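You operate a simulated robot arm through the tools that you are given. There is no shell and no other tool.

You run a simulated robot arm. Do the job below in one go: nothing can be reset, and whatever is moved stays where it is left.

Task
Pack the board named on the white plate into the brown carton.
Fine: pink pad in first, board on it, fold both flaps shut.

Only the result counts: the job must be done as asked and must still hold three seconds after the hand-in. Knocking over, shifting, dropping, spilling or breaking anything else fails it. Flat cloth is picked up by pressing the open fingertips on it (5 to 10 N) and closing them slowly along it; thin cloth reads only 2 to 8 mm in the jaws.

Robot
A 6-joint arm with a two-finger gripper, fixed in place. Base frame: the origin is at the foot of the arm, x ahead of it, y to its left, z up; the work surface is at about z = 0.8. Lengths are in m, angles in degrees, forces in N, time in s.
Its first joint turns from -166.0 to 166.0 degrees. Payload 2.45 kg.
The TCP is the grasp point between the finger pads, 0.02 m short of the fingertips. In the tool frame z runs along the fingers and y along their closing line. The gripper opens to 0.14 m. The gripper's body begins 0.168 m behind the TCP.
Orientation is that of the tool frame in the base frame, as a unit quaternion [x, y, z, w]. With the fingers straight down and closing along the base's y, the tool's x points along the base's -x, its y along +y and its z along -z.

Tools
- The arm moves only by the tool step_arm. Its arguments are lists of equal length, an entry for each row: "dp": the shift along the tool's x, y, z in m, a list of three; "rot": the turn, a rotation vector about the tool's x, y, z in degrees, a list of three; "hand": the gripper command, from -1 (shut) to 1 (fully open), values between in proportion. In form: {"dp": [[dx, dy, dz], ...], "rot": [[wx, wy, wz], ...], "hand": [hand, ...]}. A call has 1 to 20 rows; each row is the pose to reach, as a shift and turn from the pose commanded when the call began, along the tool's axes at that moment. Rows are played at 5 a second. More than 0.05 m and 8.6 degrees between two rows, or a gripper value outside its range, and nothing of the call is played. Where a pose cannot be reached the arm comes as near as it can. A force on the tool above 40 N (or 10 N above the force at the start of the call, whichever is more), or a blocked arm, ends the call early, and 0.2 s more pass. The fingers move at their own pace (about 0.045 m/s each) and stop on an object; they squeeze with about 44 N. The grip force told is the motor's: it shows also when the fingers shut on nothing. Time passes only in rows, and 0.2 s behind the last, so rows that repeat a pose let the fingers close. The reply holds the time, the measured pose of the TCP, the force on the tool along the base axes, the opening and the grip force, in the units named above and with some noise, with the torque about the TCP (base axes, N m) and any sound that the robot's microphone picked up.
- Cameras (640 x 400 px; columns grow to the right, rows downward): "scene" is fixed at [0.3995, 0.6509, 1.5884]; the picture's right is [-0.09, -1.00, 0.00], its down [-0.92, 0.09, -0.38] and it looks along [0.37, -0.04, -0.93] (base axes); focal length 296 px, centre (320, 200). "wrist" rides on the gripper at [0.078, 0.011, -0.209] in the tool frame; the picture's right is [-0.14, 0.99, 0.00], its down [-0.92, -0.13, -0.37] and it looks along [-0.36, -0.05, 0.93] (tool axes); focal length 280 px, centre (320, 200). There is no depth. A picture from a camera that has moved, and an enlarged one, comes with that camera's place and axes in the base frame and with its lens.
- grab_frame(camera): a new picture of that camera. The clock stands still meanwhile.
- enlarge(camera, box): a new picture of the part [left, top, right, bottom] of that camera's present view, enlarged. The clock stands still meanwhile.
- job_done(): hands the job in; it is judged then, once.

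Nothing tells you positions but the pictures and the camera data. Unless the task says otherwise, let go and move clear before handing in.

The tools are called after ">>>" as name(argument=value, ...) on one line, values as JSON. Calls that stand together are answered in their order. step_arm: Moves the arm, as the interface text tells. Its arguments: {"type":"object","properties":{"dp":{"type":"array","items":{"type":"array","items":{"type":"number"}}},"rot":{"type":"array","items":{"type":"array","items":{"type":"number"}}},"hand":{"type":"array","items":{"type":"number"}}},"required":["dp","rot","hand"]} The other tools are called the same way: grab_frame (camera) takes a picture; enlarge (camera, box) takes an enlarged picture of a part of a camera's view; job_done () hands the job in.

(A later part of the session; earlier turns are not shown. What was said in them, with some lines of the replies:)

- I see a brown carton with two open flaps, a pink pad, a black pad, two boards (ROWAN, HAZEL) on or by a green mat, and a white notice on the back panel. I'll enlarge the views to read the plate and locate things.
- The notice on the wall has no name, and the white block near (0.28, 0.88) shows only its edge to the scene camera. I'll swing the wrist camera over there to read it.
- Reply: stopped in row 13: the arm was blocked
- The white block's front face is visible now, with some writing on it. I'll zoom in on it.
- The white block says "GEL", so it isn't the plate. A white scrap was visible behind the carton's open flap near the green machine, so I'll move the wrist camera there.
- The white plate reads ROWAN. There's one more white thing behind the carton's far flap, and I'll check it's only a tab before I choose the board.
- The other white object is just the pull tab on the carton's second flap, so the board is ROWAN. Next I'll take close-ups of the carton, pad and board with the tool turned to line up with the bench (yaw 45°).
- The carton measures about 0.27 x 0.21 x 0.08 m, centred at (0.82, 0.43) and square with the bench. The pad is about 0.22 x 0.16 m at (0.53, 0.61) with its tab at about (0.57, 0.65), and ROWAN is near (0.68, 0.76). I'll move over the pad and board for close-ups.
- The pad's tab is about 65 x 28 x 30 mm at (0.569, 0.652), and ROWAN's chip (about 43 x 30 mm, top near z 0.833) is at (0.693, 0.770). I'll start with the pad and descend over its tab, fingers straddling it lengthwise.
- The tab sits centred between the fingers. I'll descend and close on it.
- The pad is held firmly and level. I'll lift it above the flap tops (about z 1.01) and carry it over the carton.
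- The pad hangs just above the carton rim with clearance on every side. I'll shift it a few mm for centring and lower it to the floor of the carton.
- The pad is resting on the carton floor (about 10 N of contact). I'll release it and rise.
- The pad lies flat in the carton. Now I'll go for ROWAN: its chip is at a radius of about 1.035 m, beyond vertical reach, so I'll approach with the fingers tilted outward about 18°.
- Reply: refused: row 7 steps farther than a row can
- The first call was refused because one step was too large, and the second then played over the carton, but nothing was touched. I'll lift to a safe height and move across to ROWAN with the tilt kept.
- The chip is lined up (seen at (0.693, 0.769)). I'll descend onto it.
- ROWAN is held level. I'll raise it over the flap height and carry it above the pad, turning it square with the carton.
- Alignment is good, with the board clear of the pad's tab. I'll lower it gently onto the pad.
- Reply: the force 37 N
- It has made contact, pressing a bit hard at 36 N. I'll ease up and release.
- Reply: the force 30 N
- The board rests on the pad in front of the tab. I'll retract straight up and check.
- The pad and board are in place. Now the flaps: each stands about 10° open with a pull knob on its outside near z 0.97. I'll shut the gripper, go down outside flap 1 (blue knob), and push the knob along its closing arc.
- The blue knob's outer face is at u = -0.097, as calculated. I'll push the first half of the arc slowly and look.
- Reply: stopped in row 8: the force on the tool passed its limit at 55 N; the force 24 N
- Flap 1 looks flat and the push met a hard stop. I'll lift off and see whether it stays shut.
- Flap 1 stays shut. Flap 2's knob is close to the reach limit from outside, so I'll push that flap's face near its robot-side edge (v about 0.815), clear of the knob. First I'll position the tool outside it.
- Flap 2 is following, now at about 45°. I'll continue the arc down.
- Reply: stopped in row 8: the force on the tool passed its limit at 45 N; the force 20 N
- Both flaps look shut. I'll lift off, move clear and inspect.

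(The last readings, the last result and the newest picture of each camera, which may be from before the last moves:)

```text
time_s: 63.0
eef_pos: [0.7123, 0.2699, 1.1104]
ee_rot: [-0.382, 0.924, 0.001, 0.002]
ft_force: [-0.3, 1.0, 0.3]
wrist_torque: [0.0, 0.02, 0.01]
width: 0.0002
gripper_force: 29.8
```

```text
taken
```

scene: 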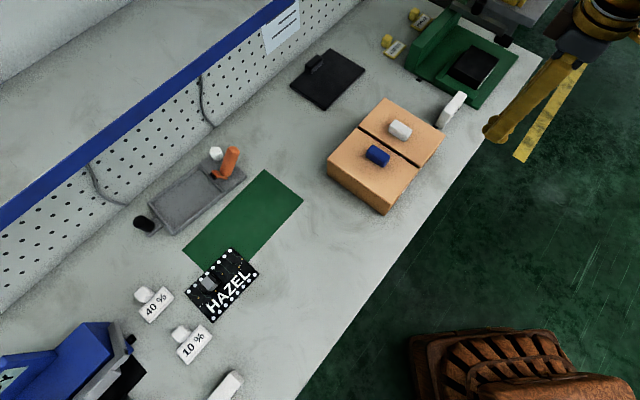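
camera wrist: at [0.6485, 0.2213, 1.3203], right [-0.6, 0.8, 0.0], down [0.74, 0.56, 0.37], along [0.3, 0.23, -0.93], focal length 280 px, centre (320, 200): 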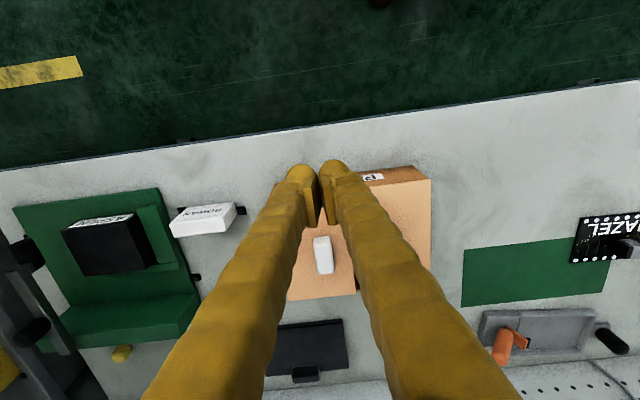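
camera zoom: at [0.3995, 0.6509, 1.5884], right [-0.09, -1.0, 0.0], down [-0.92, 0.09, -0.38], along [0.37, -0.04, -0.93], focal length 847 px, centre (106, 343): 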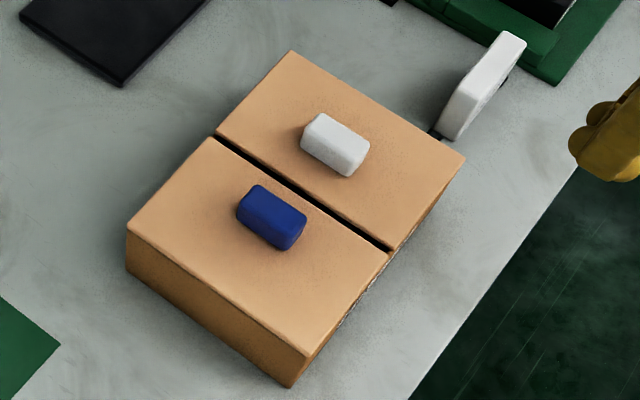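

Both flaps lie flat and the carton hasn't moved. I'll take a low oblique look from the front to confirm they are fully seated.

>>> step_arm(dp=[[0.014, 0.007, 0.02], [0.028, 0.014, 0.04], [0.042, 0.021, 0.06], [0.056, 0.028, 0.08], [0.07, 0.033, 0.1], [0.07, 0.033, 0.1]], rot=[[0, -7, 0], [0, -14, 0], [0, -21, 0], [0, -28, 0], [0, -35, 0], [0, -40, 0]], hand=[-1, -1, -1, -1, -1, -1])

>>> grab_frame(camera="wrist")

```text
time_s: 64.4
eef_pos: [0.6406, 0.2422, 1.0107]
ee_rot: [-0.358, 0.868, 0.13, 0.319]
ft_force: [-1.3, 0.4, -0.1]
wrist_torque: [-0.03, 0.03, 0.02]
width: 0.0001
gripper_force: 28.6
```

```text
taken
camera wrist: at [0.4949, 0.1136, 1.1201], right [-0.62, 0.78, 0.09], down [0.42, 0.24, 0.88], along [0.66, 0.58, -0.47], focal length 280 px, centre (320, 200)
```

wrist: 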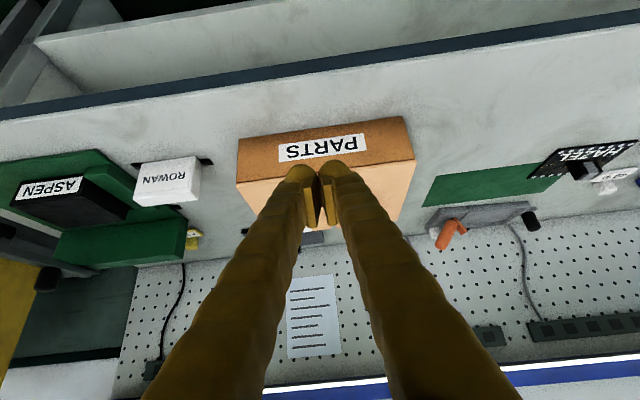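

>>> enlarge(camera="wrist", box=[220, 100, 430, 240])

>>> enlarge(camera="scene", box=[340, 80, 450, 220])

```text
2.86 times, centred on (325, 170) of wrist
camera zoom: at [0.4949, 0.1136, 1.1201], right [-0.62, 0.78, 0.09], down [0.42, 0.24, 0.88], along [0.66, 0.58, -0.47], focal length 801 px, centre (306, 286)
```

zoom: 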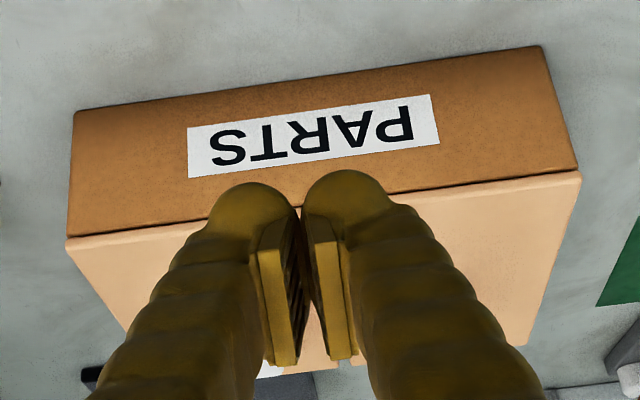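

```text
2.86 times, centred on (395, 150) of scene
camera zoom: at [0.3995, 0.6509, 1.5884], right [-0.09, -1.0, 0.0], down [-0.92, 0.09, -0.38], along [0.37, -0.04, -0.93], focal length 847 px, centre (106, 343)
```

zoom: 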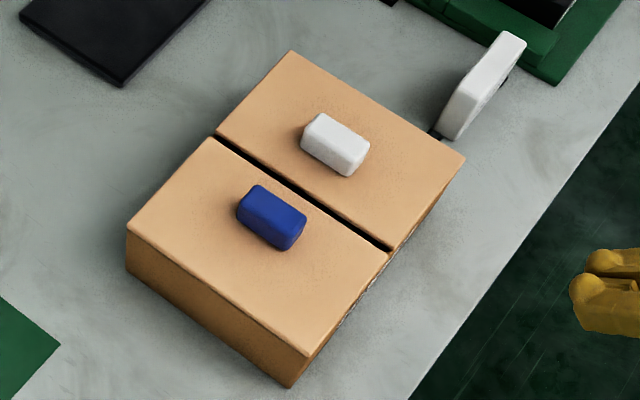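

Both flaps sit flush on the rim with no gap, and nothing else has moved. The pad and the ROWAN board are inside and the arm is clear, so I'm handing in.

>>> job_done()

```text
The job is handed in.
```

The ROWAN board is packed in the brown carton, on top of the pink pad, with both flaps folded shut. I've handed the job in; no verdict came back with the hand-in.

- **Board choice:** the white plate by the green machine reads ROWAN. The other white pieces I read were labelled GEL, 10 % and 40 %, or were just the carton's pull tab.
- **Packing:** the pad lies flat on the carton floor. The board rests on it just in front of the pad's tab, and both are below the rim. Lowering the board pressed it onto the pad with about 36 N for a moment before I eased off.
- **Flaps:** each flap was pushed down until it met a hard stop, peaking at 55 N on the first and 45 N on the second. A low view from the front and the overhead camera both showed them flush, with only a thin seam between them.
- **Surroundings:** in the last pictures the carton and everything else on the bench looked unmoved, and the arm was clear of the carton.

One arm command was refused as too large a step, and the next one then played over the carton instead of over the board. It touched nothing.
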